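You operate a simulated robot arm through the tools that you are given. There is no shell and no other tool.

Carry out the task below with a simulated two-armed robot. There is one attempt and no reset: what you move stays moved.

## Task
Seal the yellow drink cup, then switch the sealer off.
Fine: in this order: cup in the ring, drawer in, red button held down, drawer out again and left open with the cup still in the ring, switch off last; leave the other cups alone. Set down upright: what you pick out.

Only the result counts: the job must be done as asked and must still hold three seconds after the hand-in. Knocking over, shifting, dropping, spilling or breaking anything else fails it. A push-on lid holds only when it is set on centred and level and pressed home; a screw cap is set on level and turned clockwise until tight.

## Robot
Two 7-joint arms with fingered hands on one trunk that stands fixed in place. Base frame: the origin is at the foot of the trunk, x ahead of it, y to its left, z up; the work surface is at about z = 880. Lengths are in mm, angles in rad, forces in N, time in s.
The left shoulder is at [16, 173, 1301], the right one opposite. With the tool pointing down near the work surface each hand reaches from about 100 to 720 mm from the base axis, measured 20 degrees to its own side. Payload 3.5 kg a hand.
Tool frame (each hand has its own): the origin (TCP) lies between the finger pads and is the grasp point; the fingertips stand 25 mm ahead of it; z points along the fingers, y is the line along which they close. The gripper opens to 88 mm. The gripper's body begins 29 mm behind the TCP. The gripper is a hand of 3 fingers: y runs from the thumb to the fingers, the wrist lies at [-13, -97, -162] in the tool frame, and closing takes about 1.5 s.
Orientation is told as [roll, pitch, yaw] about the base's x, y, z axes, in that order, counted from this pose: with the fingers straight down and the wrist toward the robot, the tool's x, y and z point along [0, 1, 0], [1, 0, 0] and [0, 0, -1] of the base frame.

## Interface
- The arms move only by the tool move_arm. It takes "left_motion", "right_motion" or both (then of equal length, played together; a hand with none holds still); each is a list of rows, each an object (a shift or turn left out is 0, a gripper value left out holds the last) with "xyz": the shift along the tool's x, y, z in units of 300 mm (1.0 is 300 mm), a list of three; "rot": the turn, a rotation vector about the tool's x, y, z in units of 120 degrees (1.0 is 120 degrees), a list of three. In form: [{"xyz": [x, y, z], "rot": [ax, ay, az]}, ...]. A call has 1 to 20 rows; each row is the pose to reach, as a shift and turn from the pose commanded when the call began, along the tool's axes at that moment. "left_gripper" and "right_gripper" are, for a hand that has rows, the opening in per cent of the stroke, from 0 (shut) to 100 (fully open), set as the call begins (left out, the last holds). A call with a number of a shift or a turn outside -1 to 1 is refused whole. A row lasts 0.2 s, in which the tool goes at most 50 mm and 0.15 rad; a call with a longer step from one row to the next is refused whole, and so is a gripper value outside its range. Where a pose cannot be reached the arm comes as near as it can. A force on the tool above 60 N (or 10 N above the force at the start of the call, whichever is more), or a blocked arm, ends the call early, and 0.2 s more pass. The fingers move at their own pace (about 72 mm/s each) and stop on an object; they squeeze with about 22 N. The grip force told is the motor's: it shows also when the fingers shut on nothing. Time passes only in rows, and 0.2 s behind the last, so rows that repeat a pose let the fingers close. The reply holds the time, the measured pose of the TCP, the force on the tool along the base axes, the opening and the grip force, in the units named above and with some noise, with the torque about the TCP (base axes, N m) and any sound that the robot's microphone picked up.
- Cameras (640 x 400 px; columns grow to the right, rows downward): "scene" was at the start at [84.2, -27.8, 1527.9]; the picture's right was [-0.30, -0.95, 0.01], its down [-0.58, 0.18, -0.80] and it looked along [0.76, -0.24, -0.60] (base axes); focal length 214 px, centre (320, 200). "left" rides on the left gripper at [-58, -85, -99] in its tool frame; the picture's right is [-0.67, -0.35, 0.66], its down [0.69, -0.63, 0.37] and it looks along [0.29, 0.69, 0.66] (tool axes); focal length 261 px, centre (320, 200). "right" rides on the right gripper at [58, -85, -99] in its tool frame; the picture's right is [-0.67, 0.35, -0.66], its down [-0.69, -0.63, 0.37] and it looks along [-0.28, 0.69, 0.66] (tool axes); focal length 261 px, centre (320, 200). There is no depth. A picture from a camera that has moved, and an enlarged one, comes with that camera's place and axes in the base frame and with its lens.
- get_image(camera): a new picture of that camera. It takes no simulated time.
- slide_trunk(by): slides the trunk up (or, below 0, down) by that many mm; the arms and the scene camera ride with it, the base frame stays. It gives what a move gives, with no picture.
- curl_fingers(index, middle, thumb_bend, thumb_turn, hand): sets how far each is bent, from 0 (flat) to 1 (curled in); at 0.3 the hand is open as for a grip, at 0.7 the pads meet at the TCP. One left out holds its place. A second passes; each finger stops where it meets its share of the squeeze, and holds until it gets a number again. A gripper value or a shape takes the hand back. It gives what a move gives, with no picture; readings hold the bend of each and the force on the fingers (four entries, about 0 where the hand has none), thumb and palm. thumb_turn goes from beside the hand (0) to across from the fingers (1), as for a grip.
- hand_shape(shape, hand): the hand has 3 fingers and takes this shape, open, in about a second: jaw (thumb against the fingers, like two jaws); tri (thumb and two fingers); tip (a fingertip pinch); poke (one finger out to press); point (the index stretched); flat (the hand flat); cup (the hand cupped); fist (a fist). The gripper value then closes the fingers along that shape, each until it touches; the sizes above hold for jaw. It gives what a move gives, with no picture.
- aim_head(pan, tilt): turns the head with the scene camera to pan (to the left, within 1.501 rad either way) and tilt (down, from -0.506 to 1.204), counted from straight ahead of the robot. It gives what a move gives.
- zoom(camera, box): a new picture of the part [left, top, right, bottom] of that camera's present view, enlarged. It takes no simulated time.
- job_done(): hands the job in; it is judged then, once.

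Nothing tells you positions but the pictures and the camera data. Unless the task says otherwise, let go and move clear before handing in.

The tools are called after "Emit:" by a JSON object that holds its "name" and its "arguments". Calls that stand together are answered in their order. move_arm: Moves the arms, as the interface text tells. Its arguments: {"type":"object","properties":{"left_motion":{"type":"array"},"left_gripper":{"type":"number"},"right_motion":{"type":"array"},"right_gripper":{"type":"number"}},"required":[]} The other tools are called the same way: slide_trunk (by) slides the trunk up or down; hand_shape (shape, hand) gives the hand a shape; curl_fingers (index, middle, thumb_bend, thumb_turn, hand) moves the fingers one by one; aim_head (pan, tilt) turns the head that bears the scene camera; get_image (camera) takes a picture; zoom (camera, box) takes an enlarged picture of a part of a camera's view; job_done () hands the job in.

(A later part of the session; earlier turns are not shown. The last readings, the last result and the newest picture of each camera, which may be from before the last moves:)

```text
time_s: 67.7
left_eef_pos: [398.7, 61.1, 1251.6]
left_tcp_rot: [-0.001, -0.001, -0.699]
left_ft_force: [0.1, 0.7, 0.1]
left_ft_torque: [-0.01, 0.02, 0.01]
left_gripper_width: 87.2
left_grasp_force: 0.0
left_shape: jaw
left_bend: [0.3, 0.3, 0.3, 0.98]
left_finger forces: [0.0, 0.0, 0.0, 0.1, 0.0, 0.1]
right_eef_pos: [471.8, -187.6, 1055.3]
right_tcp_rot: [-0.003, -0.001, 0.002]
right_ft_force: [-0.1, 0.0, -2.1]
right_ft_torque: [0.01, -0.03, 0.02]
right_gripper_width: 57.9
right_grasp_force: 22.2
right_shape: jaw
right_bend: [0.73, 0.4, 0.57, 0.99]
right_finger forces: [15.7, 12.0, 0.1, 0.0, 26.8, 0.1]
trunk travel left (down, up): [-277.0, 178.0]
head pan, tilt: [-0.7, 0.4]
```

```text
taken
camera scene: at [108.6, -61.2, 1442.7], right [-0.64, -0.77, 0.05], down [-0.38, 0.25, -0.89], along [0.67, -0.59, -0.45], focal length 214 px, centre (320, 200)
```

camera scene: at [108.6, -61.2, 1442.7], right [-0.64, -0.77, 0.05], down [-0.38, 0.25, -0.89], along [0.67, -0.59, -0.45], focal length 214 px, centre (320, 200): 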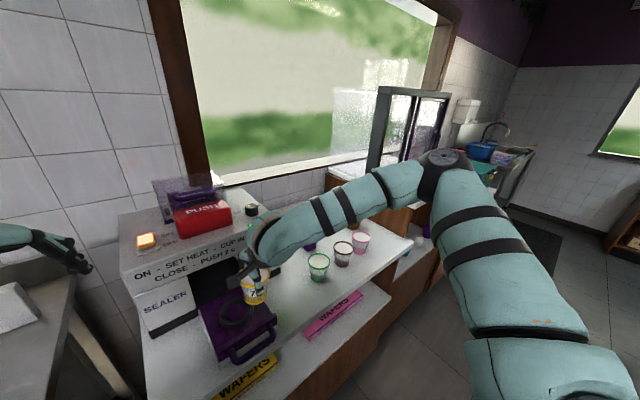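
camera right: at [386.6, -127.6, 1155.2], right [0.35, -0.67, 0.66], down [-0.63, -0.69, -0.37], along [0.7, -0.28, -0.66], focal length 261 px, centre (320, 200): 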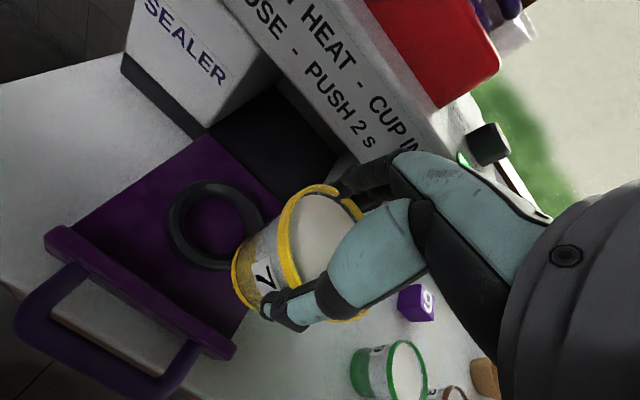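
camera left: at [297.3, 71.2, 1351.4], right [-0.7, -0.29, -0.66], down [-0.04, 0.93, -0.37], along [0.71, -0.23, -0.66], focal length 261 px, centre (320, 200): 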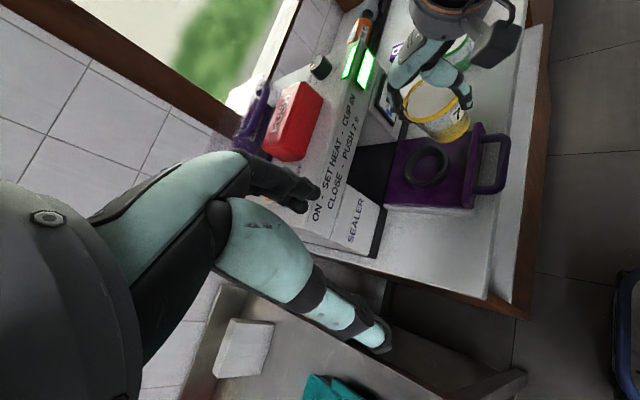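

The elbow is out to the right and the forearm comes in from the right, so yaw 0 is at the wrist's limit. I'll turn the hand to yaw +0.8 while moving over the ring.

Emit:
{"name": "move_arm", "arguments": {"right_motion": [{"xyz": [0.0, 0.0, 0], "rot": [0, 0, -0.045]}, {"xyz": [0.01, 0.005, 0], "rot": [0, 0, -0.095]}, {"xyz": [0.025, 0.015, 0], "rot": [0, 0, -0.145]}, {"xyz": [0.04, 0.03, 0.01], "rot": [0, 0, -0.195]}, {"xyz": [0.06, 0.045, 0.02], "rot": [0, 0, -0.245]}, {"xyz": [0.08, 0.06, 0.03], "rot": [0, 0, -0.295]}, {"xyz": [0.1, 0.075, 0.04], "rot": [0, 0, -0.34]}, {"xyz": [0.12, 0.09, 0.05], "rot": [0, 0, -0.37]}, {"xyz": [0.13, 0.097, 0.06], "rot": [0, 0, -0.382]}, {"xyz": [0.13, 0.097, 0.06], "rot": [0, 0, -0.382]}]}}

Emit:
{"name": "aim_head", "arguments": {"pan": -0.3, "tilt": 0.65}}

Emit:
{"name": "zoom", "arguments": {"camera": "left", "box": [360, 60, 530, 230]}}

Emit:
{"name": "zoom", "arguments": {"camera": "scene", "box": [270, 170, 370, 280]}}

```text
time_s: 69.9
left_eef_pos: [398.8, 60.7, 1252.4]
left_tcp_rot: [0.0, 0.001, -0.701]
left_ft_force: [0.1, -0.5, -1.2]
left_ft_torque: [0.0, 0.01, -0.02]
left_gripper_width: 87.8
left_grasp_force: 0.1
left_shape: jaw
left_bend: [0.3, 0.3, 0.3, 0.98]
left_finger forces: [0.1, 0.0, 0.1, 0.0, 0.0, 0.1]
right_eef_pos: [480.4, -164.8, 1052.3]
right_tcp_rot: [-0.002, 0.001, 0.801]
right_ft_force: [-0.4, 0.0, -0.9]
right_ft_torque: [-0.01, -0.01, 0.0]
right_gripper_width: 58.0
right_grasp_force: 21.9
right_shape: jaw
right_bend: [0.73, 0.4, 0.57, 0.99]
right_finger forces: [15.5, 11.9, 0.0, 0.1, 26.4, 0.1]
right hand out of reach, approached as far as the arm can: row 6, 7, 8, 9, 10
trunk travel left (down, up): [-277.0, 178.0]
head pan, tilt: [-0.7, 0.4]
```

```text
time_s: 70.8
left_eef_pos: [399.5, 60.8, 1252.3]
left_tcp_rot: [-0.002, 0.001, -0.7]
left_ft_force: [0.0, 0.4, -0.3]
left_ft_torque: [0.0, -0.01, 0.0]
left_gripper_width: 87.7
left_grasp_force: 0.1
left_shape: jaw
left_bend: [0.3, 0.3, 0.3, 0.98]
left_finger forces: [0.0, 0.0, 0.0, 0.0, 0.1, 0.0]
right_eef_pos: [481.4, -164.6, 1052.0]
right_tcp_rot: [-0.001, -0.001, 0.801]
right_ft_force: [0.1, -0.3, -1.8]
right_ft_torque: [0.01, 0.0, 0.0]
right_gripper_width: 58.0
right_grasp_force: 21.9
right_shape: jaw
right_bend: [0.73, 0.4, 0.57, 0.99]
right_finger forces: [15.4, 12.0, 0.1, 0.0, 26.4, 0.0]
trunk travel left (down, up): [-277.0, 178.0]
head pan, tilt: [-0.3, 0.649]
```

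```text
2.35 times, centred on (445, 145) of left
camera zoom: at [297.4, 71.2, 1351.3], right [-0.7, -0.29, -0.66], down [-0.04, 0.93, -0.37], along [0.71, -0.23, -0.66], focal length 613 px, centre (26, 329)
```

zoom: 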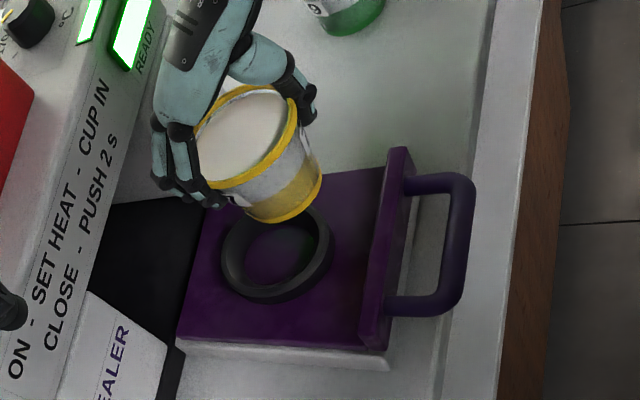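

```text
3.64 times, centred on (320, 225) of scene
camera zoom: at [118.7, -27.4, 1419.3], right [-0.3, -0.95, 0.03], down [-0.64, 0.18, -0.74], along [0.71, -0.24, -0.67], focal length 780 px, centre (320, 109)
```

zoom: 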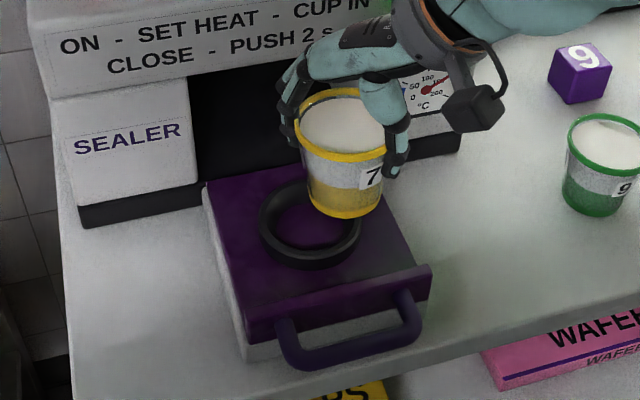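

The hand is blocked again going forward: the elbow is raised high, above the shoulder. Raising the trunk and then lowering the arm should bring it into a more comfortable range. I'll raise the trunk by 60.

Emit:
{"name": "slide_trunk", "arguments": {"by": 60}}

Emit:
{"name": "get_image", "arguments": {"camera": "scene"}}

```text
time_s: 71.8
left_eef_pos: [400.2, 59.9, 1310.8]
left_tcp_rot: [-0.001, 0.0, -0.7]
left_ft_force: [0.8, 0.0, -0.8]
left_ft_torque: [0.0, 0.0, 0.0]
left_gripper_width: 87.8
left_grasp_force: 0.1
left_shape: jaw
left_bend: [0.3, 0.3, 0.3, 0.98]
left_finger forces: [0.1, 0.1, 0.0, 0.1, 0.0, 0.0]
right_eef_pos: [472.1, -164.7, 1134.7]
right_tcp_rot: [-0.034, -0.032, 0.802]
right_ft_force: [-0.4, -0.5, -1.3]
right_ft_torque: [0.02, 0.01, 0.0]
right_gripper_width: 57.9
right_grasp_force: 22.0
right_shape: jaw
right_bend: [0.73, 0.4, 0.57, 0.99]
right_finger forces: [15.4, 11.9, 0.0, 0.0, 26.4, 0.0]
trunk travel left (down, up): [-337.0, 118.0]
head pan, tilt: [-0.3, 0.649]
```

```text
taken
camera scene: at [95.0, -27.3, 1485.5], right [-0.3, -0.96, 0.01], down [-0.61, 0.18, -0.77], along [0.74, -0.24, -0.63], focal length 214 px, centre (320, 200)
```

scene: 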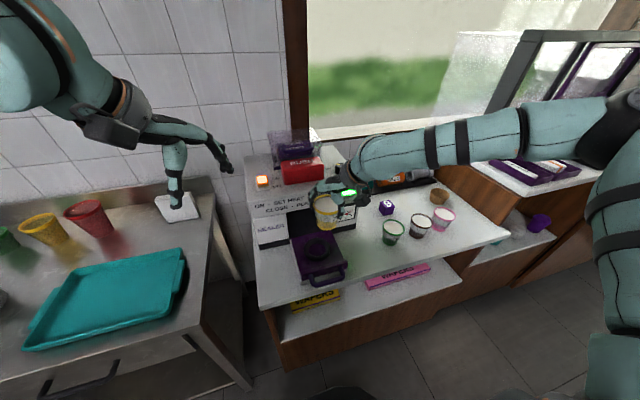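

The trunk slide tilted the hand slightly (about 2.7°). I'll re-level it now while lowering the arm.

Emit:
{"name": "move_arm", "arguments": {"right_motion": [{"xyz": [0, 0, 0.01], "rot": [0.006, 0.006, 0]}, {"xyz": [0, 0, 0.03], "rot": [0.0153, 0.0162, 0]}, {"xyz": [0, 0, 0.06], "rot": [0.0153, 0.0162, 0]}, {"xyz": [0, 0, 0.09], "rot": [0.0153, 0.0162, 0]}, {"xyz": [0, 0, 0.12], "rot": [0.0153, 0.0162, 0]}, {"xyz": [0, 0, 0.14], "rot": [0.0153, 0.0162, 0]}, {"xyz": [0, 0, 0.14], "rot": [0.0153, 0.0162, 0]}]}}

Emit:
{"name": "zoom", "arguments": {"camera": "scene", "box": [260, 150, 380, 280]}}

```text
time_s: 73.4
left_eef_pos: [399.9, 60.2, 1311.3]
left_tcp_rot: [0.001, 0.0, -0.7]
left_ft_force: [0.0, -0.3, 1.0]
left_ft_torque: [0.02, 0.0, 0.0]
left_gripper_width: 87.4
left_grasp_force: 0.1
left_shape: jaw
left_bend: [0.3, 0.3, 0.3, 0.98]
left_finger forces: [0.1, 0.1, 0.0, 0.0, 0.1, 0.0]
right_eef_pos: [458.3, -176.8, 1103.4]
right_tcp_rot: [-0.001, 0.001, 0.801]
right_ft_force: [-1.2, -0.4, -1.1]
right_ft_torque: [0.0, 0.01, -0.02]
right_gripper_width: 58.0
right_grasp_force: 22.1
right_shape: jaw
right_bend: [0.73, 0.4, 0.57, 0.99]
right_finger forces: [15.2, 11.9, 0.0, 0.1, 26.2, 0.1]
right hand out of reach, approached as far as the arm can: row 2, 3, 4, 5, 6, 7
trunk travel left (down, up): [-337.0, 118.0]
head pan, tilt: [-0.3, 0.649]
```

```text
3.08 times, centred on (320, 215) of scene
camera zoom: at [94.4, -27.3, 1485.4], right [-0.3, -0.96, 0.01], down [-0.61, 0.18, -0.77], along [0.74, -0.24, -0.63], focal length 660 px, centre (320, 154)
```

zoom: 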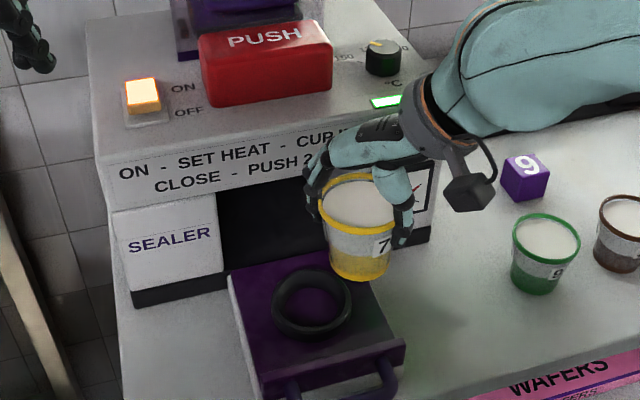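

In this elbow-up posture the wrist can't go below shoulder level, so the trunk needs to be lower. I'll raise the hand into a comfortable zone first so the slide keeps it level, then lower the trunk in stages.

Emit:
{"name": "move_arm", "arguments": {"right_motion": [{"xyz": [0.01, -0.008, -0.03]}, {"xyz": [0.02, -0.015, -0.065]}, {"xyz": [0.03, -0.022, -0.1]}, {"xyz": [0.04, -0.03, -0.14]}, {"xyz": [0.045, -0.035, -0.175]}, {"xyz": [0.048, -0.037, -0.19]}, {"xyz": [0.048, -0.037, -0.19]}]}}

Emit:
{"name": "slide_trunk", "arguments": {"by": -40}}

```text
time_s: 75.0
left_eef_pos: [399.9, 60.5, 1311.3]
left_tcp_rot: [0.0, 0.0, -0.701]
left_ft_force: [0.5, 0.0, 0.4]
left_ft_torque: [0.0, 0.01, 0.0]
left_gripper_width: 87.7
left_grasp_force: 0.0
left_shape: jaw
left_bend: [0.3, 0.3, 0.3, 0.98]
left_finger forces: [0.0, 0.1, 0.0, 0.1, 0.0, 0.0]
right_eef_pos: [441.4, -176.1, 1161.3]
right_tcp_rot: [-0.001, 0.0, 0.802]
right_ft_force: [0.1, -0.6, -2.2]
right_ft_torque: [0.02, 0.01, 0.02]
right_gripper_width: 57.9
right_grasp_force: 21.9
right_shape: jaw
right_bend: [0.73, 0.4, 0.57, 0.99]
right_finger forces: [15.1, 11.9, 0.1, 0.0, 26.0, 0.0]
trunk travel left (down, up): [-337.0, 118.0]
head pan, tilt: [-0.3, 0.649]
```

```text
time_s: 75.8
left_eef_pos: [399.0, 60.7, 1271.8]
left_tcp_rot: [0.0, -0.003, -0.699]
left_ft_force: [0.1, -0.2, 0.5]
left_ft_torque: [-0.01, 0.0, 0.0]
left_gripper_width: 87.5
left_grasp_force: 0.1
left_shape: jaw
left_bend: [0.3, 0.3, 0.3, 0.98]
left_finger forces: [0.1, 0.0, 0.0, 0.0, 0.0, 0.0]
right_eef_pos: [441.0, -174.5, 1121.7]
right_tcp_rot: [0.001, 0.001, 0.801]
right_ft_force: [0.1, 0.4, -1.6]
right_ft_torque: [0.0, -0.01, -0.02]
right_gripper_width: 57.6
right_grasp_force: 22.2
right_shape: jaw
right_bend: [0.73, 0.4, 0.57, 0.99]
right_finger forces: [15.1, 11.8, 0.0, 0.0, 25.9, 0.0]
trunk travel left (down, up): [-297.0, 158.0]
head pan, tilt: [-0.3, 0.649]
```

The slide kept the hand level this time. I'll continue alternating: lower the trunk, then raise the arm.

Emit:
{"name": "slide_trunk", "arguments": {"by": -40}}

Emit:
{"name": "move_arm", "arguments": {"right_motion": [{"xyz": [0, 0, -0.02]}, {"xyz": [0, 0, -0.05]}, {"xyz": [0, 0, -0.09]}, {"xyz": [0, 0, -0.13]}, {"xyz": [0, 0, -0.17]}, {"xyz": [0, 0, -0.2]}, {"xyz": [0, 0, -0.2]}]}}

Emit:
{"name": "slide_trunk", "arguments": {"by": -50}}

```text
time_s: 76.6
left_eef_pos: [398.6, 59.1, 1231.1]
left_tcp_rot: [0.001, -0.001, -0.702]
left_ft_force: [-1.0, 0.9, 0.6]
left_ft_torque: [-0.02, 0.0, -0.01]
left_gripper_width: 87.6
left_grasp_force: 0.0
left_shape: jaw
left_bend: [0.3, 0.3, 0.3, 0.98]
left_finger forces: [0.0, 0.0, 0.0, 0.0, 0.0, 0.0]
right_eef_pos: [441.6, -174.6, 1079.8]
right_tcp_rot: [-0.001, -0.002, 0.801]
right_ft_force: [-0.2, -0.2, -0.7]
right_ft_torque: [0.02, 0.02, 0.01]
right_gripper_width: 58.0
right_grasp_force: 21.8
right_shape: jaw
right_bend: [0.73, 0.4, 0.57, 0.99]
right_finger forces: [15.1, 11.9, 0.0, 0.0, 26.1, 0.0]
trunk travel left (down, up): [-257.0, 198.0]
head pan, tilt: [-0.3, 0.649]
```

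```text
time_s: 78.2
left_eef_pos: [400.1, 59.4, 1231.0]
left_tcp_rot: [0.0, 0.0, -0.7]
left_ft_force: [0.5, 0.6, 0.6]
left_ft_torque: [0.0, 0.01, 0.03]
left_gripper_width: 87.8
left_grasp_force: 0.0
left_shape: jaw
left_bend: [0.3, 0.3, 0.3, 0.98]
left_finger forces: [0.0, 0.1, 0.0, 0.0, 0.0, 0.1]
right_eef_pos: [442.2, -174.3, 1140.0]
right_tcp_rot: [0.0, 0.0, 0.801]
right_ft_force: [-0.5, 0.6, -0.7]
right_ft_torque: [0.0, 0.04, -0.02]
right_gripper_width: 57.8
right_grasp_force: 21.7
right_shape: jaw
right_bend: [0.73, 0.4, 0.57, 0.99]
right_finger forces: [15.0, 11.9, 0.1, 0.0, 25.7, 0.0]
trunk travel left (down, up): [-257.0, 198.0]
head pan, tilt: [-0.3, 0.649]
```

```text
time_s: 79.1
left_eef_pos: [399.3, 59.5, 1181.1]
left_tcp_rot: [0.0, -0.002, -0.698]
left_ft_force: [-0.1, 0.2, -0.3]
left_ft_torque: [-0.01, 0.01, 0.02]
left_gripper_width: 87.6
left_grasp_force: 0.1
left_shape: jaw
left_bend: [0.3, 0.3, 0.3, 0.98]
left_finger forces: [0.0, 0.1, 0.0, 0.0, 0.0, 0.0]
right_eef_pos: [440.8, -174.8, 1091.7]
right_tcp_rot: [0.001, -0.003, 0.8]
right_ft_force: [0.1, 0.9, -1.8]
right_ft_torque: [0.0, 0.02, 0.0]
right_gripper_width: 57.9
right_grasp_force: 21.6
right_shape: jaw
right_bend: [0.73, 0.4, 0.57, 0.99]
right_finger forces: [14.9, 12.0, 0.0, 0.1, 25.8, 0.0]
trunk travel left (down, up): [-207.0, 248.0]
head pan, tilt: [-0.3, 0.649]
```

Trunk is at -168 and the cup is level. Now I'll move over the ring.

Emit:
{"name": "move_arm", "arguments": {"right_motion": [{"xyz": [-0.004, 0.01, 0.008]}, {"xyz": [-0.012, 0.03, 0.023]}, {"xyz": [-0.022, 0.055, 0.042]}, {"xyz": [-0.033, 0.085, 0.065]}, {"xyz": [-0.045, 0.115, 0.088]}, {"xyz": [-0.057, 0.145, 0.11]}, {"xyz": [-0.068, 0.173, 0.132]}, {"xyz": [-0.076, 0.193, 0.147]}, {"xyz": [-0.08, 0.203, 0.155]}, {"xyz": [-0.08, 0.203, 0.155]}]}}

Emit:
{"name": "get_image", "arguments": {"camera": "left"}}

Emit:
{"name": "zoom", "arguments": {"camera": "scene", "box": [270, 140, 370, 250]}}

```text
time_s: 81.3
left_eef_pos: [400.8, 59.4, 1181.4]
left_tcp_rot: [-0.001, 0.001, -0.7]
left_ft_force: [0.0, 0.3, -0.8]
left_ft_torque: [0.03, -0.03, 0.0]
left_gripper_width: 87.6
left_grasp_force: 0.2
left_shape: jaw
left_bend: [0.3, 0.3, 0.3, 0.98]
left_finger forces: [0.0, 0.0, 0.1, 0.1, 0.0, 0.1]
right_eef_pos: [501.4, -147.2, 1043.7]
right_tcp_rot: [-0.001, 0.001, 0.802]
right_ft_force: [0.7, 0.0, -2.5]
right_ft_torque: [0.02, -0.02, -0.01]
right_gripper_width: 57.9
right_grasp_force: 22.2
right_shape: jaw
right_bend: [0.73, 0.4, 0.57, 0.99]
right_finger forces: [14.8, 11.9, 0.0, 0.0, 25.7, 0.0]
trunk travel left (down, up): [-207.0, 248.0]
head pan, tilt: [-0.3, 0.649]
```

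```text
taken
camera left: at [298.2, 70.8, 1280.6], right [-0.7, -0.29, -0.66], down [-0.04, 0.93, -0.37], along [0.71, -0.23, -0.66], focal length 261 px, centre (320, 200)
```

left: 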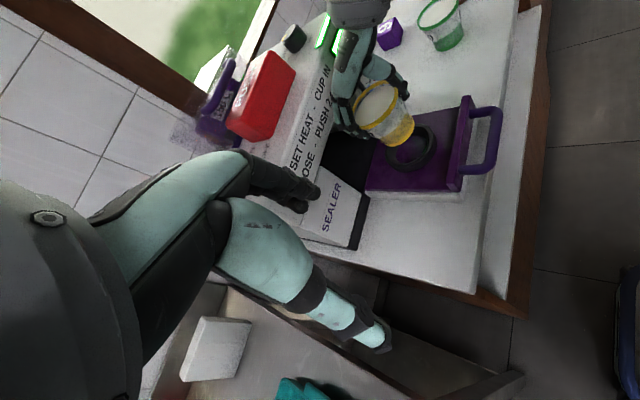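

```text
3.64 times, centred on (320, 195) of scene
camera zoom: at [158.4, -27.3, 1337.1], right [-0.29, -0.96, 0.05], down [-0.7, 0.18, -0.69], along [0.65, -0.24, -0.72], focal length 780 px, centre (320, 218)
```

zoom: 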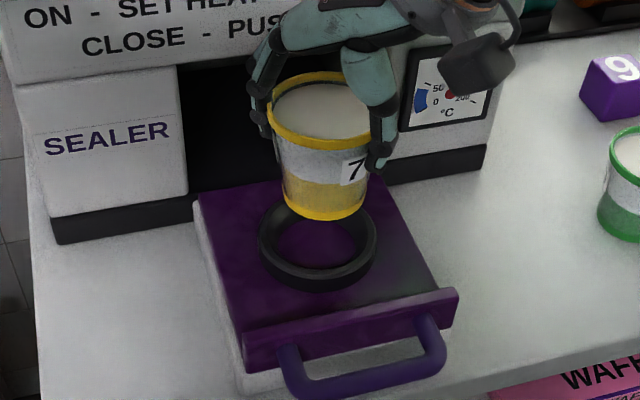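

The cup is above the ring. I'll zoom in from both cameras to compare the cup base with the ring centre.

Emit:
{"name": "zoom", "arguments": {"camera": "scene", "box": [295, 155, 345, 225]}}

Emit:
{"name": "zoom", "arguments": {"camera": "left", "box": [330, 70, 480, 200]}}

```text
5.71 times, centred on (320, 190) of scene
camera zoom: at [158.4, -27.3, 1337.1], right [-0.29, -0.96, 0.05], down [-0.7, 0.18, -0.69], along [0.65, -0.24, -0.72], focal length 1226 px, centre (320, 257)
```

zoom: 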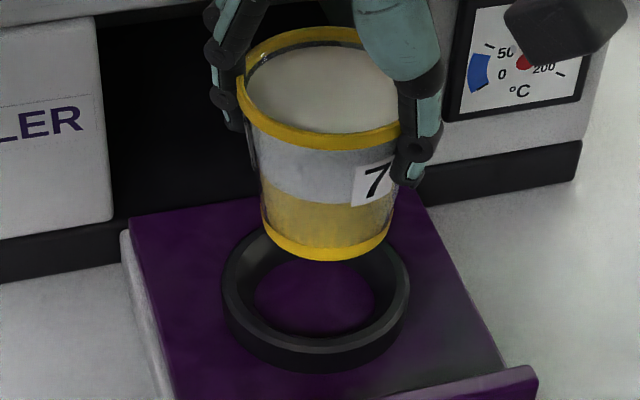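

```text
3.08 times, centred on (405, 135) of left
camera zoom: at [298.2, 70.8, 1280.6], right [-0.7, -0.29, -0.66], down [-0.04, 0.93, -0.37], along [0.71, -0.23, -0.66], focal length 802 px, centre (58, 400)
```

zoom: 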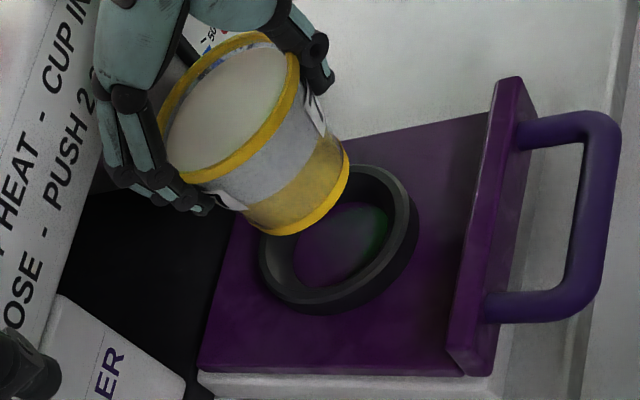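

By both cameras the cup is within about 2 mm of the ring centre (501, -148.5). I'll lower it until the base is just above the ring and check again.

Emit:
{"name": "move_arm", "arguments": {"right_motion": [{"xyz": [0.002, 0.002, 0.02]}, {"xyz": [0.004, 0.004, 0.045]}, {"xyz": [0.004, 0.004, 0.07]}, {"xyz": [0.004, 0.004, 0.092]}, {"xyz": [0.004, 0.004, 0.105]}, {"xyz": [0.004, 0.004, 0.105]}]}}

Emit:
{"name": "zoom", "arguments": {"camera": "scene", "box": [295, 155, 345, 225]}}

Emit:
{"name": "zoom", "arguments": {"camera": "left", "box": [330, 70, 480, 200]}}

```text
time_s: 82.7
left_eef_pos: [399.4, 60.2, 1181.4]
left_tcp_rot: [-0.001, 0.001, -0.701]
left_ft_force: [0.2, 0.2, 0.1]
left_ft_torque: [0.0, -0.01, 0.0]
left_gripper_width: 87.7
left_grasp_force: 0.0
left_shape: jaw
left_bend: [0.3, 0.3, 0.3, 0.98]
left_finger forces: [0.0, 0.0, 0.0, 0.0, 0.0, 0.0]
right_eef_pos: [500.4, -145.3, 1012.9]
right_tcp_rot: [0.001, 0.001, 0.799]
right_ft_force: [0.1, -0.9, -0.1]
right_ft_torque: [0.05, -0.01, 0.0]
right_gripper_width: 57.9
right_grasp_force: 22.2
right_shape: jaw
right_bend: [0.73, 0.4, 0.57, 0.99]
right_finger forces: [14.6, 11.9, 0.0, 0.0, 25.6, 0.1]
trunk travel left (down, up): [-207.0, 248.0]
head pan, tilt: [-0.3, 0.649]
```

```text
5.71 times, centred on (320, 190) of scene
camera zoom: at [158.4, -27.3, 1337.1], right [-0.29, -0.96, 0.05], down [-0.7, 0.18, -0.69], along [0.65, -0.24, -0.72], focal length 1226 px, centre (320, 257)
```

zoom: 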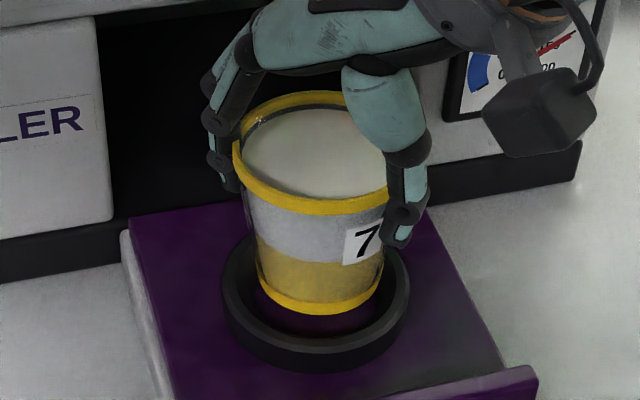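

```text
3.08 times, centred on (405, 135) of left
camera zoom: at [298.2, 70.8, 1280.6], right [-0.7, -0.29, -0.66], down [-0.04, 0.93, -0.37], along [0.71, -0.23, -0.66], focal length 802 px, centre (58, 400)
```

zoom: 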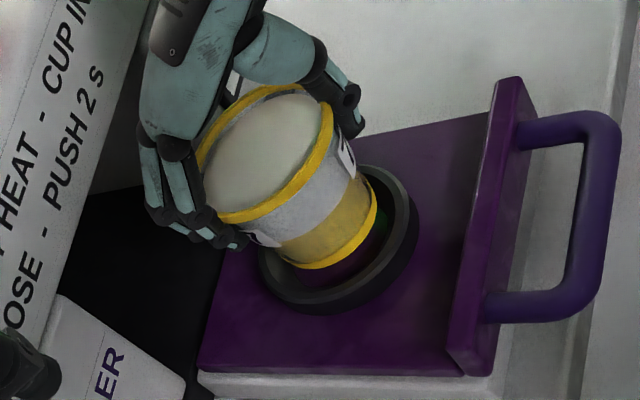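

Nearly aligned: the cup needs about (+1, +1.4) mm. I'll apply that and lower it into the ring while watching the forces.

Emit:
{"name": "move_arm", "arguments": {"right_motion": [{"xyz": [0.001, 0.006, 0.0]}, {"xyz": [0.001, 0.006, 0.012]}, {"xyz": [0.001, 0.006, 0.025]}, {"xyz": [0.001, 0.006, 0.04]}, {"xyz": [0.001, 0.006, 0.05]}, {"xyz": [0.001, 0.006, 0.05]}]}}

Emit:
{"name": "zoom", "arguments": {"camera": "scene", "box": [295, 155, 345, 225]}}

Emit:
{"name": "zoom", "arguments": {"camera": "left", "box": [330, 70, 480, 200]}}

```text
time_s: 84.1
left_eef_pos: [400.2, 61.2, 1179.9]
left_tcp_rot: [0.001, 0.001, -0.7]
left_ft_force: [-1.0, -0.1, -0.7]
left_ft_torque: [0.04, -0.03, 0.02]
left_gripper_width: 87.7
left_grasp_force: 0.0
left_shape: jaw
left_bend: [0.3, 0.3, 0.3, 0.98]
left_finger forces: [0.0, 0.0, 0.1, 0.1, 0.0, 0.0]
right_eef_pos: [500.4, -142.9, 998.6]
right_tcp_rot: [0.0, 0.0, 0.801]
right_ft_force: [0.5, -0.7, -1.4]
right_ft_torque: [0.01, -0.01, 0.01]
right_gripper_width: 57.7
right_grasp_force: 22.3
right_shape: jaw
right_bend: [0.73, 0.4, 0.57, 0.99]
right_finger forces: [14.8, 11.9, 0.0, 0.0, 25.5, 0.0]
trunk travel left (down, up): [-207.0, 248.0]
head pan, tilt: [-0.3, 0.649]
```

```text
5.71 times, centred on (320, 190) of scene
camera zoom: at [158.4, -27.3, 1337.1], right [-0.29, -0.96, 0.05], down [-0.7, 0.18, -0.69], along [0.65, -0.24, -0.72], focal length 1226 px, centre (320, 257)
```

zoom: 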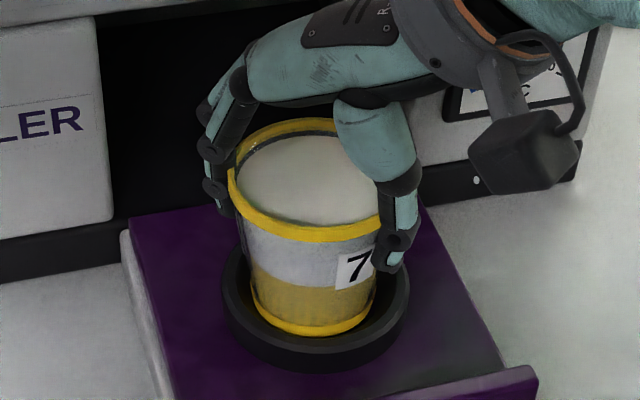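

```text
3.08 times, centred on (405, 135) of left
camera zoom: at [298.3, 70.8, 1280.6], right [-0.7, -0.29, -0.66], down [-0.04, 0.93, -0.37], along [0.71, -0.23, -0.66], focal length 802 px, centre (58, 400)
```

zoom: 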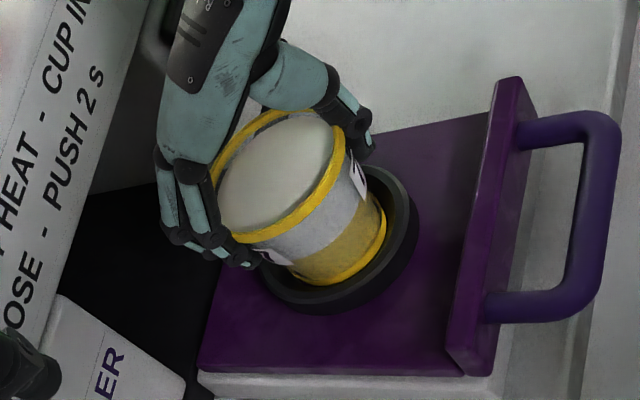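

The base is entering the ring and is aligned within about 1 mm. I'll continue down slowly until it seats.

Emit:
{"name": "move_arm", "arguments": {"right_motion": [{"xyz": [-0.002, -0.001, 0.007]}, {"xyz": [-0.002, -0.001, 0.014]}, {"xyz": [-0.002, -0.001, 0.02]}, {"xyz": [-0.002, -0.001, 0.02]}]}}

```text
time_s: 85.1
left_eef_pos: [398.9, 61.1, 1181.5]
left_tcp_rot: [0.0, 0.0, -0.699]
left_ft_force: [0.3, 0.5, 0.6]
left_ft_torque: [-0.01, 0.01, -0.03]
left_gripper_width: 87.8
left_grasp_force: 0.0
left_shape: jaw
left_bend: [0.3, 0.3, 0.3, 0.98]
left_finger forces: [0.0, 0.1, 0.0, 0.0, 0.1, 0.0]
right_eef_pos: [502.3, -143.9, 991.5]
right_tcp_rot: [0.001, -0.002, 0.801]
right_ft_force: [-0.6, 0.2, 3.1]
right_ft_torque: [0.04, -0.07, 0.02]
right_gripper_width: 57.7
right_grasp_force: 22.1
right_shape: jaw
right_bend: [0.73, 0.4, 0.58, 0.99]
right_finger forces: [14.7, 11.7, 0.1, 0.1, 26.3, 0.1]
trunk travel left (down, up): [-207.0, 248.0]
head pan, tilt: [-0.3, 0.649]
```

Emit:
{"name": "zoom", "arguments": {"camera": "scene", "box": [295, 155, 345, 225]}}

Emit:
{"name": "zoom", "arguments": {"camera": "left", "box": [350, 90, 460, 190]}}

```text
5.71 times, centred on (320, 190) of scene
camera zoom: at [157.7, -27.1, 1337.3], right [-0.29, -0.96, 0.05], down [-0.7, 0.18, -0.69], along [0.65, -0.24, -0.72], focal length 1226 px, centre (320, 257)
```

zoom: 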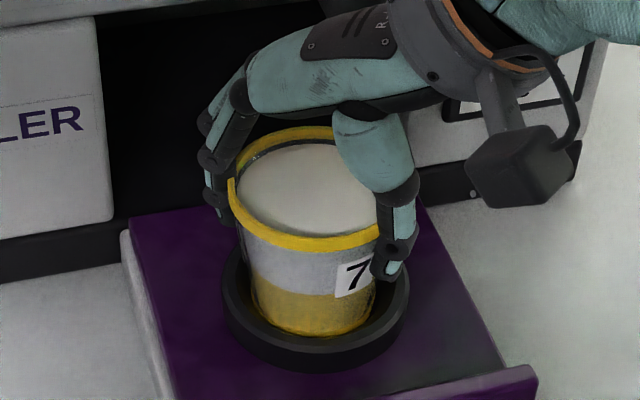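

```text
4.00 times, centred on (405, 140) of left
camera zoom: at [297.6, 70.9, 1280.8], right [-0.7, -0.29, -0.66], down [-0.04, 0.93, -0.37], along [0.72, -0.23, -0.66], focal length 1043 px, centre (-20, 440)
```

zoom: 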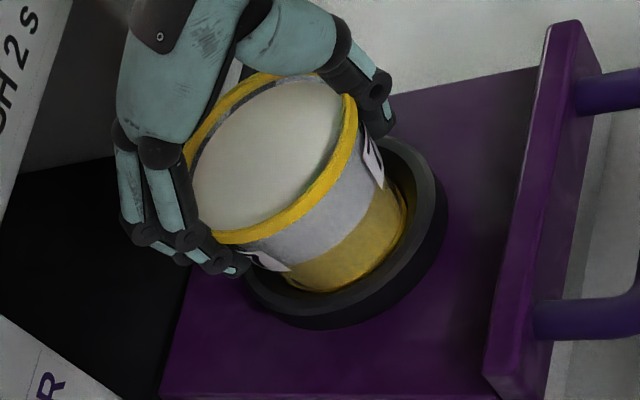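

The cup is seated: the force turned to +3 N and the rim dropped with the hand while the base went inside the ring. I'll release it.

Emit:
{"name": "move_arm", "arguments": {"right_motion": [{"xyz": [0, 0, 0]}, {"xyz": [0, 0, 0]}, {"xyz": [0, 0, 0]}, {"xyz": [0, 0, 0]}, {"xyz": [0, 0, 0]}, {"xyz": [0, 0, 0]}, {"xyz": [0, 0, 0]}], "right_gripper": 100}}

Emit:
{"name": "zoom", "arguments": {"camera": "scene", "box": [295, 155, 345, 225]}}

Emit:
{"name": "zoom", "arguments": {"camera": "left", "box": [330, 70, 480, 200]}}

```text
time_s: 86.7
left_eef_pos: [400.3, 60.1, 1180.6]
left_tcp_rot: [-0.001, 0.0, -0.699]
left_ft_force: [0.3, 0.1, 0.0]
left_ft_torque: [-0.01, -0.01, 0.0]
left_gripper_width: 87.8
left_grasp_force: 0.1
left_shape: jaw
left_bend: [0.3, 0.3, 0.3, 0.98]
left_finger forces: [0.0, 0.0, 0.0, 0.0, 0.0, 0.1]
right_eef_pos: [502.4, -144.1, 991.0]
right_tcp_rot: [0.0, 0.0, 0.8]
right_ft_force: [-1.3, -0.6, 0.2]
right_ft_torque: [-0.03, 0.03, -0.03]
right_gripper_width: 88.1
right_grasp_force: 0.0
right_shape: jaw
right_bend: [0.3, 0.3, 0.3, 0.98]
right_finger forces: [0.1, 0.0, 0.1, 0.0, 0.2, 0.0]
trunk travel left (down, up): [-207.0, 248.0]
head pan, tilt: [-0.3, 0.649]
```

```text
5.71 times, centred on (320, 190) of scene
camera zoom: at [158.2, -27.3, 1337.1], right [-0.29, -0.96, 0.05], down [-0.7, 0.18, -0.69], along [0.65, -0.24, -0.72], focal length 1226 px, centre (320, 257)
```

zoom: 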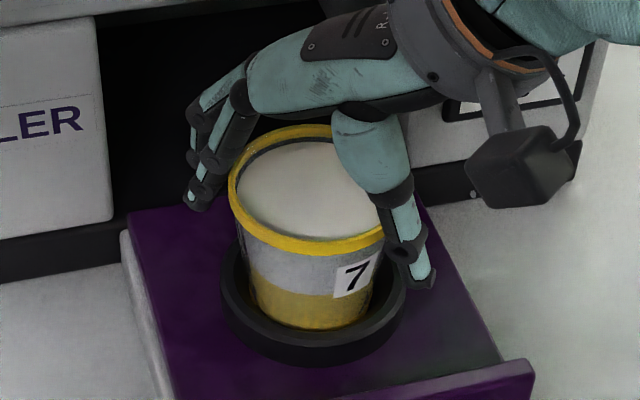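

```text
3.08 times, centred on (405, 135) of left
camera zoom: at [298.1, 70.8, 1280.6], right [-0.7, -0.29, -0.66], down [-0.04, 0.93, -0.37], along [0.71, -0.23, -0.66], focal length 802 px, centre (58, 400)
```

zoom: 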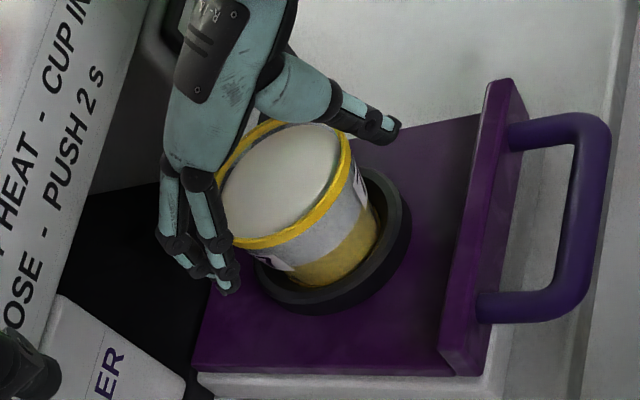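

The cup is released and upright in the ring; the drawer gave inward by a few mm. I'll raise the right hand straight up and clear.

Emit:
{"name": "move_arm", "arguments": {"right_motion": [{"xyz": [0, 0, -0.015]}, {"xyz": [0, 0, -0.035]}, {"xyz": [0, 0, -0.06]}, {"xyz": [0, 0, -0.1]}, {"xyz": [0, 0, -0.15]}, {"xyz": [0, 0, -0.2]}, {"xyz": [0, 0, -0.25]}, {"xyz": [0, 0, -0.3]}, {"xyz": [0, 0, -0.3]}]}}

Emit:
{"name": "zoom", "arguments": {"camera": "scene", "box": [270, 140, 370, 250]}}

Emit:
{"name": "get_image", "arguments": {"camera": "left"}}

```text
time_s: 88.7
left_eef_pos: [400.3, 60.0, 1181.5]
left_tcp_rot: [0.001, 0.0, -0.698]
left_ft_force: [-0.7, 0.6, -0.3]
left_ft_torque: [-0.01, 0.04, 0.0]
left_gripper_width: 87.7
left_grasp_force: 0.0
left_shape: jaw
left_bend: [0.3, 0.3, 0.3, 0.98]
left_finger forces: [0.0, 0.1, 0.0, 0.0, 0.1, 0.0]
right_eef_pos: [502.7, -144.5, 1081.8]
right_tcp_rot: [0.001, -0.001, 0.801]
right_ft_force: [-0.1, 0.5, 0.0]
right_ft_torque: [-0.02, 0.0, 0.0]
right_gripper_width: 88.0
right_grasp_force: 0.1
right_shape: jaw
right_bend: [0.3, 0.3, 0.3, 0.98]
right_finger forces: [0.0, 0.0, 0.1, 0.1, 0.1, 0.0]
trunk travel left (down, up): [-207.0, 248.0]
head pan, tilt: [-0.3, 0.649]
```

```text
3.64 times, centred on (320, 195) of scene
camera zoom: at [158.4, -27.3, 1337.1], right [-0.29, -0.96, 0.05], down [-0.7, 0.18, -0.69], along [0.65, -0.24, -0.72], focal length 780 px, centre (320, 218)
```

zoom: 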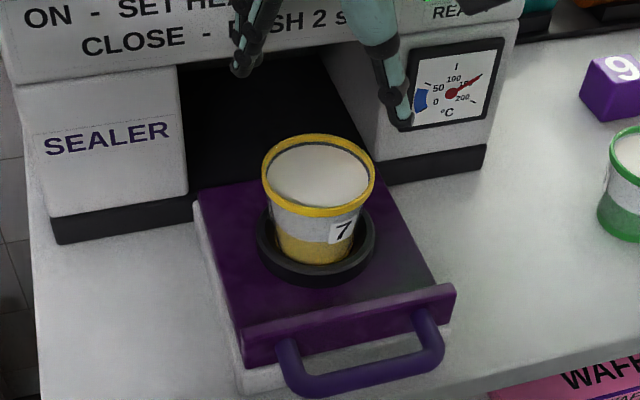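

```text
taken
camera left: at [298.3, 70.7, 1280.6], right [-0.7, -0.29, -0.66], down [-0.04, 0.93, -0.37], along [0.71, -0.23, -0.66], focal length 261 px, centre (320, 200)
```

left: 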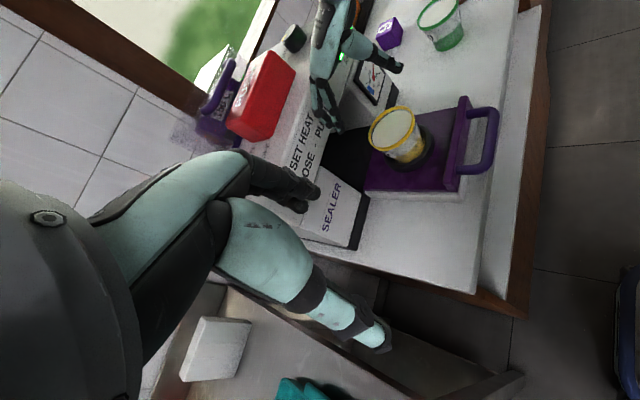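

The cup sits well in the ring. I'll move the right hand away to the right so the left hand can work on the drawer.

Emit:
{"name": "move_arm", "arguments": {"right_motion": [{"xyz": [-0.02, -0.05, -0.05]}, {"xyz": [-0.06, -0.14, -0.09]}, {"xyz": [-0.1, -0.24, -0.12]}, {"xyz": [-0.14, -0.34, -0.15]}, {"xyz": [-0.18, -0.44, -0.17]}, {"xyz": [-0.22, -0.54, -0.19]}, {"xyz": [-0.26, -0.64, -0.2]}, {"xyz": [-0.3, -0.74, -0.2]}, {"xyz": [-0.342, -0.83, -0.2]}, {"xyz": [-0.342, -0.83, -0.2]}]}}

Emit:
{"name": "get_image", "arguments": {"camera": "scene"}}

Emit:
{"name": "zoom", "arguments": {"camera": "scene", "box": [285, 155, 355, 265]}}

Emit:
{"name": "zoom", "arguments": {"camera": "left", "box": [350, 80, 510, 210]}}

```text
time_s: 90.9
left_eef_pos: [400.3, 60.9, 1180.4]
left_tcp_rot: [-0.003, -0.001, -0.7]
left_ft_force: [-0.6, 0.5, 0.4]
left_ft_torque: [-0.01, 0.0, -0.02]
left_gripper_width: 87.4
left_grasp_force: 0.1
left_shape: jaw
left_bend: [0.3, 0.3, 0.3, 0.98]
left_finger forces: [0.1, 0.1, 0.1, 0.1, 0.0, 0.1]
right_eef_pos: [402.2, -393.7, 1142.5]
right_tcp_rot: [-0.001, -0.001, 0.8]
right_ft_force: [0.0, 1.0, 0.1]
right_ft_torque: [0.03, 0.0, 0.0]
right_gripper_width: 88.2
right_grasp_force: 0.0
right_shape: jaw
right_bend: [0.3, 0.3, 0.3, 0.98]
right_finger forces: [0.0, 0.0, 0.1, 0.0, 0.0, 0.0]
trunk travel left (down, up): [-207.0, 248.0]
head pan, tilt: [-0.3, 0.649]
```

```text
taken
camera scene: at [158.2, -26.7, 1337.1], right [-0.29, -0.96, 0.05], down [-0.7, 0.18, -0.69], along [0.65, -0.24, -0.72], focal length 214 px, centre (320, 200)
```

scene: 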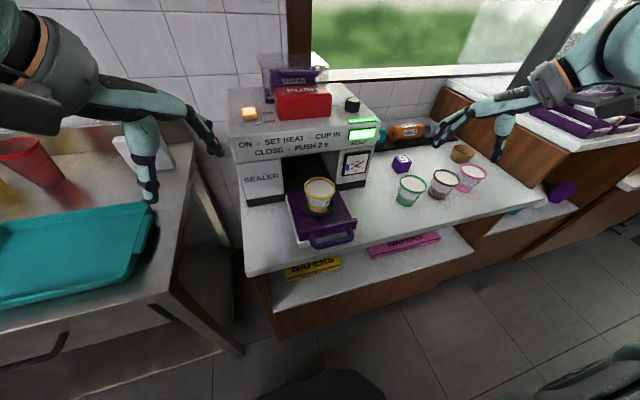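

```text
3.64 times, centred on (320, 210) of scene
camera zoom: at [158.2, -26.7, 1337.1], right [-0.29, -0.96, 0.05], down [-0.7, 0.18, -0.69], along [0.65, -0.24, -0.72], focal length 780 px, centre (320, 164)
```

zoom: 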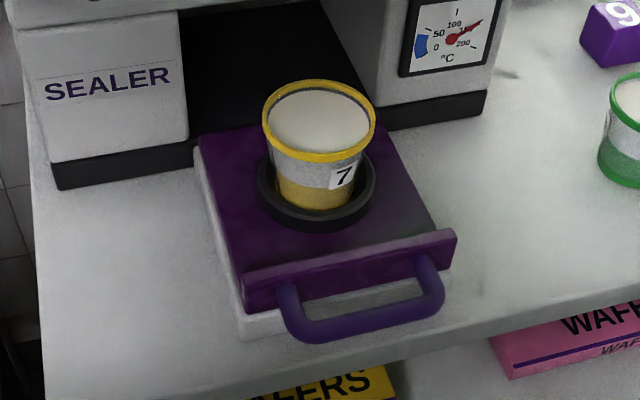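

```text
3.08 times, centred on (430, 145) of left
camera zoom: at [298.1, 71.3, 1280.6], right [-0.7, -0.29, -0.66], down [-0.04, 0.93, -0.37], along [0.71, -0.23, -0.66], focal length 802 px, centre (-18, 369)
```

zoom: 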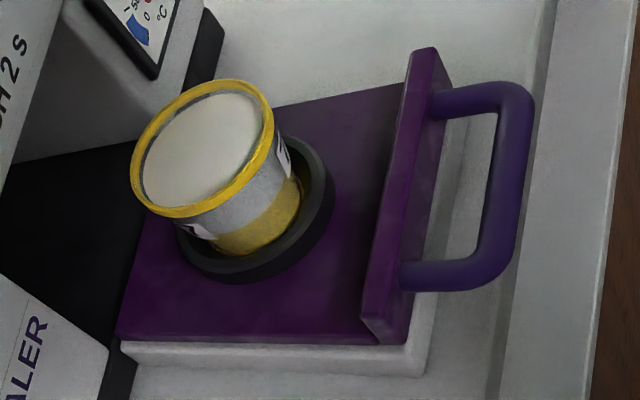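

Cup upright in the ring. The handle bar is at about (391, -148, 920). Next I'll bring the left hand, fingers closed, in front of the handle to push the drawer in.

Emit:
{"name": "move_arm", "arguments": {"left_motion": [{"xyz": [-0.081, 0.039, 0.075], "rot": [0, 0, -0.021]}, {"xyz": [-0.163, 0.077, 0.15], "rot": [0, 0, -0.042]}, {"xyz": [-0.244, 0.116, 0.225], "rot": [0, 0, -0.063]}, {"xyz": [-0.326, 0.154, 0.3], "rot": [0, 0, -0.084]}, {"xyz": [-0.407, 0.193, 0.375], "rot": [0, 0, -0.104]}, {"xyz": [-0.488, 0.231, 0.45], "rot": [0, 0, -0.125]}, {"xyz": [-0.57, 0.27, 0.525], "rot": [0, 0, -0.146]}, {"xyz": [-0.651, 0.308, 0.6], "rot": [0, 0, -0.167]}, {"xyz": [-0.651, 0.308, 0.6], "rot": [0, 0, -0.167]}], "left_gripper": 0}}

Emit:
{"name": "get_image", "arguments": {"camera": "scene"}}

Emit:
{"name": "get_image", "arguments": {"camera": "left"}}

```text
time_s: 92.9
left_eef_pos: [347.3, -147.5, 1000.4]
left_tcp_rot: [-0.001, 0.0, -0.349]
left_ft_force: [-0.3, 1.2, -1.2]
left_ft_torque: [0.02, 0.03, 0.03]
left_gripper_width: 0.0
left_grasp_force: 22.1
left_shape: jaw
left_bend: [0.7, 0.7, 0.35, 1.0]
left_finger forces: [0.0, 0.0, 0.0, 0.0, 0.1, 0.0]
right_eef_pos: [401.9, -391.6, 1141.5]
right_tcp_rot: [-0.001, 0.0, 0.801]
right_ft_force: [0.2, -0.5, -0.8]
right_ft_torque: [-0.01, 0.01, -0.01]
right_gripper_width: 87.9
right_grasp_force: 0.1
right_shape: jaw
right_bend: [0.3, 0.3, 0.3, 0.98]
right_finger forces: [0.0, 0.0, 0.0, 0.0, 0.0, 0.1]
trunk travel left (down, up): [-207.0, 248.0]
head pan, tilt: [-0.3, 0.649]
```

```text
taken
camera scene: at [158.2, -26.5, 1337.2], right [-0.29, -0.96, 0.05], down [-0.7, 0.18, -0.69], along [0.65, -0.24, -0.72], focal length 214 px, centre (320, 200)
```

scene: 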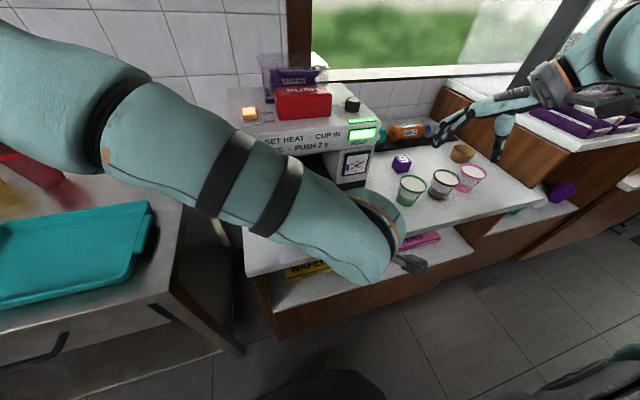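

```text
taken
camera left: at [247.4, -173.6, 1101.1], right [-0.56, -0.51, -0.65], down [-0.36, 0.86, -0.37], along [0.75, 0.03, -0.66], focal length 261 px, centre (320, 200)
```

left: 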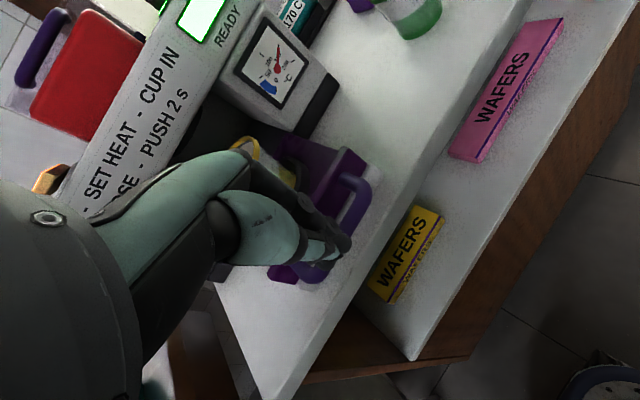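

I'll lower the closed fingers to handle height in front of the bar.

Emit:
{"name": "move_arm", "arguments": {"left_motion": [{"xyz": [0, 0, 0.06]}, {"xyz": [0, 0, 0.12]}, {"xyz": [0, 0, 0.18]}, {"xyz": [0, 0, 0.25]}, {"xyz": [0, 0, 0.25]}]}}

Emit:
{"name": "get_image", "arguments": {"camera": "left"}}

Emit:
{"name": "get_image", "arguments": {"camera": "right"}}

```text
time_s: 94.1
left_eef_pos: [343.8, -148.4, 925.7]
left_tcp_rot: [-0.002, -0.001, -0.348]
left_ft_force: [0.5, 0.0, 0.3]
left_ft_torque: [0.03, 0.0, -0.02]
left_gripper_width: 0.0
left_grasp_force: 22.0
left_shape: jaw
left_bend: [0.7, 0.7, 0.35, 1.0]
left_finger forces: [0.0, 0.1, 0.0, 0.0, 0.0, 0.0]
right_eef_pos: [402.4, -392.6, 1142.5]
right_tcp_rot: [-0.001, -0.001, 0.802]
right_ft_force: [0.7, 0.0, 0.0]
right_ft_torque: [0.01, -0.03, -0.02]
right_gripper_width: 88.0
right_grasp_force: 0.0
right_shape: jaw
right_bend: [0.3, 0.3, 0.3, 0.98]
right_finger forces: [0.1, 0.0, 0.1, 0.0, 0.0, 0.1]
trunk travel left (down, up): [-207.0, 248.0]
head pan, tilt: [-0.3, 0.649]
```

```text
taken
camera left: at [244.7, -173.9, 1025.2], right [-0.56, -0.51, -0.66], down [-0.36, 0.86, -0.37], along [0.75, 0.03, -0.66], focal length 261 px, centre (320, 200)
```

left: 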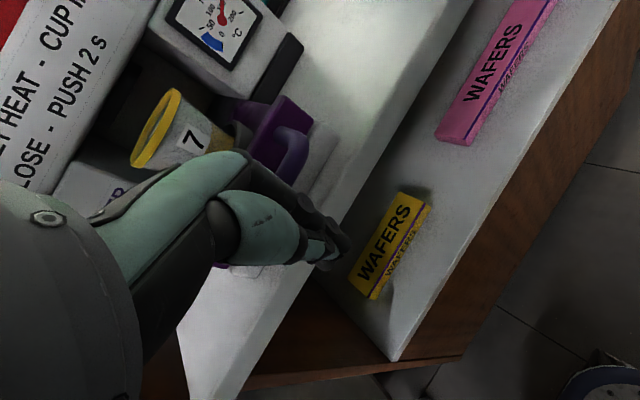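

```text
taken
camera right: at [301.7, -411.4, 1240.9], right [0.72, -0.22, 0.66], down [0.05, -0.93, -0.37], along [0.69, 0.3, -0.66], focal length 261 px, centre (320, 200)
```

right: 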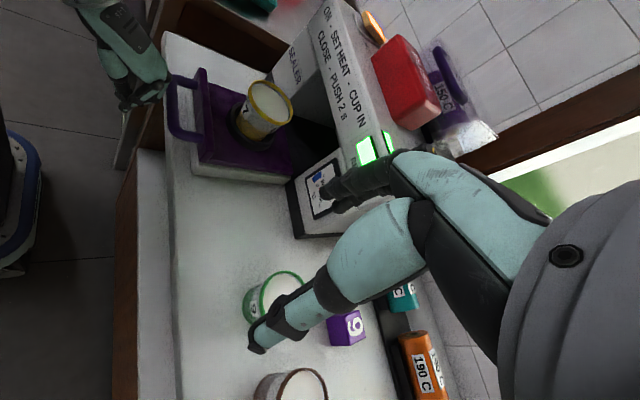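

The right camera gives a great side view of the drawer and left hand. I'll zoom there to check the hand against the handle.

Emit:
{"name": "zoom", "arguments": {"camera": "right", "box": [60, 0, 320, 190]}}

```text
2.11 times, centred on (190, 95) of right
camera zoom: at [301.7, -411.4, 1240.9], right [0.72, -0.22, 0.66], down [0.05, -0.93, -0.37], along [0.69, 0.3, -0.66], focal length 549 px, centre (594, 421)
```

zoom: 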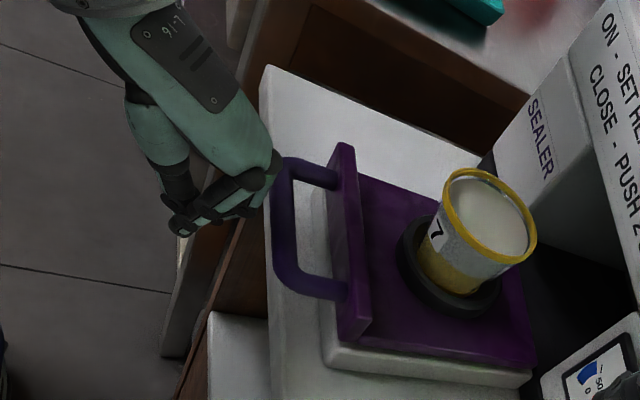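

The bar is at (390, -147, 922), with the fingers in front of it. I'll push gently forward, starting with a short push to check contact.

Emit:
{"name": "move_arm", "arguments": {"left_motion": [{"xyz": [0.011, 0.031, 0]}, {"xyz": [0.023, 0.063, 0]}, {"xyz": [0.032, 0.088, 0]}, {"xyz": [0.041, 0.113, 0]}, {"xyz": [0.05, 0.138, 0]}, {"xyz": [0.059, 0.163, 0]}, {"xyz": [0.068, 0.188, 0]}, {"xyz": [0.068, 0.188, 0]}]}}

Emit:
{"name": "zoom", "arguments": {"camera": "right", "box": [60, 0, 320, 190]}}

```text
time_s: 95.9
left_eef_pos: [404.4, -148.6, 924.1]
left_tcp_rot: [-0.001, -0.001, -0.349]
left_ft_force: [0.6, 0.0, 0.5]
left_ft_torque: [-0.02, 0.01, -0.02]
left_gripper_width: 0.0
left_grasp_force: 22.1
left_shape: jaw
left_bend: [0.7, 0.7, 0.35, 1.0]
left_finger forces: [0.0, 0.0, 0.1, 0.0, 0.0, 0.1]
right_eef_pos: [403.8, -391.5, 1141.3]
right_tcp_rot: [0.001, 0.0, 0.801]
right_ft_force: [-0.2, 0.5, 0.0]
right_ft_torque: [-0.01, 0.0, 0.01]
right_gripper_width: 88.0
right_grasp_force: 0.0
right_shape: jaw
right_bend: [0.3, 0.3, 0.3, 0.98]
right_finger forces: [0.1, 0.0, 0.0, 0.0, 0.0, 0.0]
trunk travel left (down, up): [-207.0, 248.0]
head pan, tilt: [-0.3, 0.649]
```

```text
2.11 times, centred on (190, 95) of right
camera zoom: at [301.7, -411.5, 1240.8], right [0.72, -0.22, 0.66], down [0.05, -0.93, -0.37], along [0.69, 0.3, -0.66], focal length 549 px, centre (594, 421)
```

zoom: 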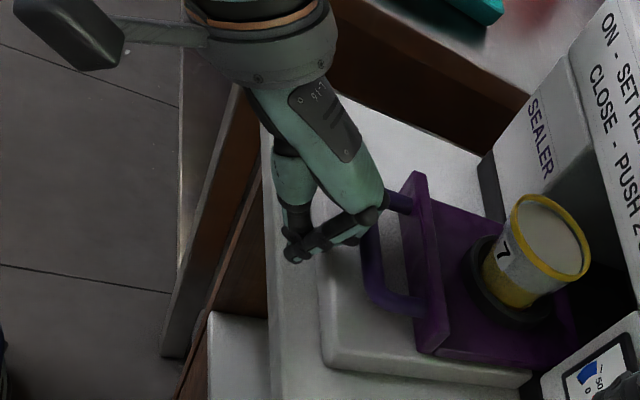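

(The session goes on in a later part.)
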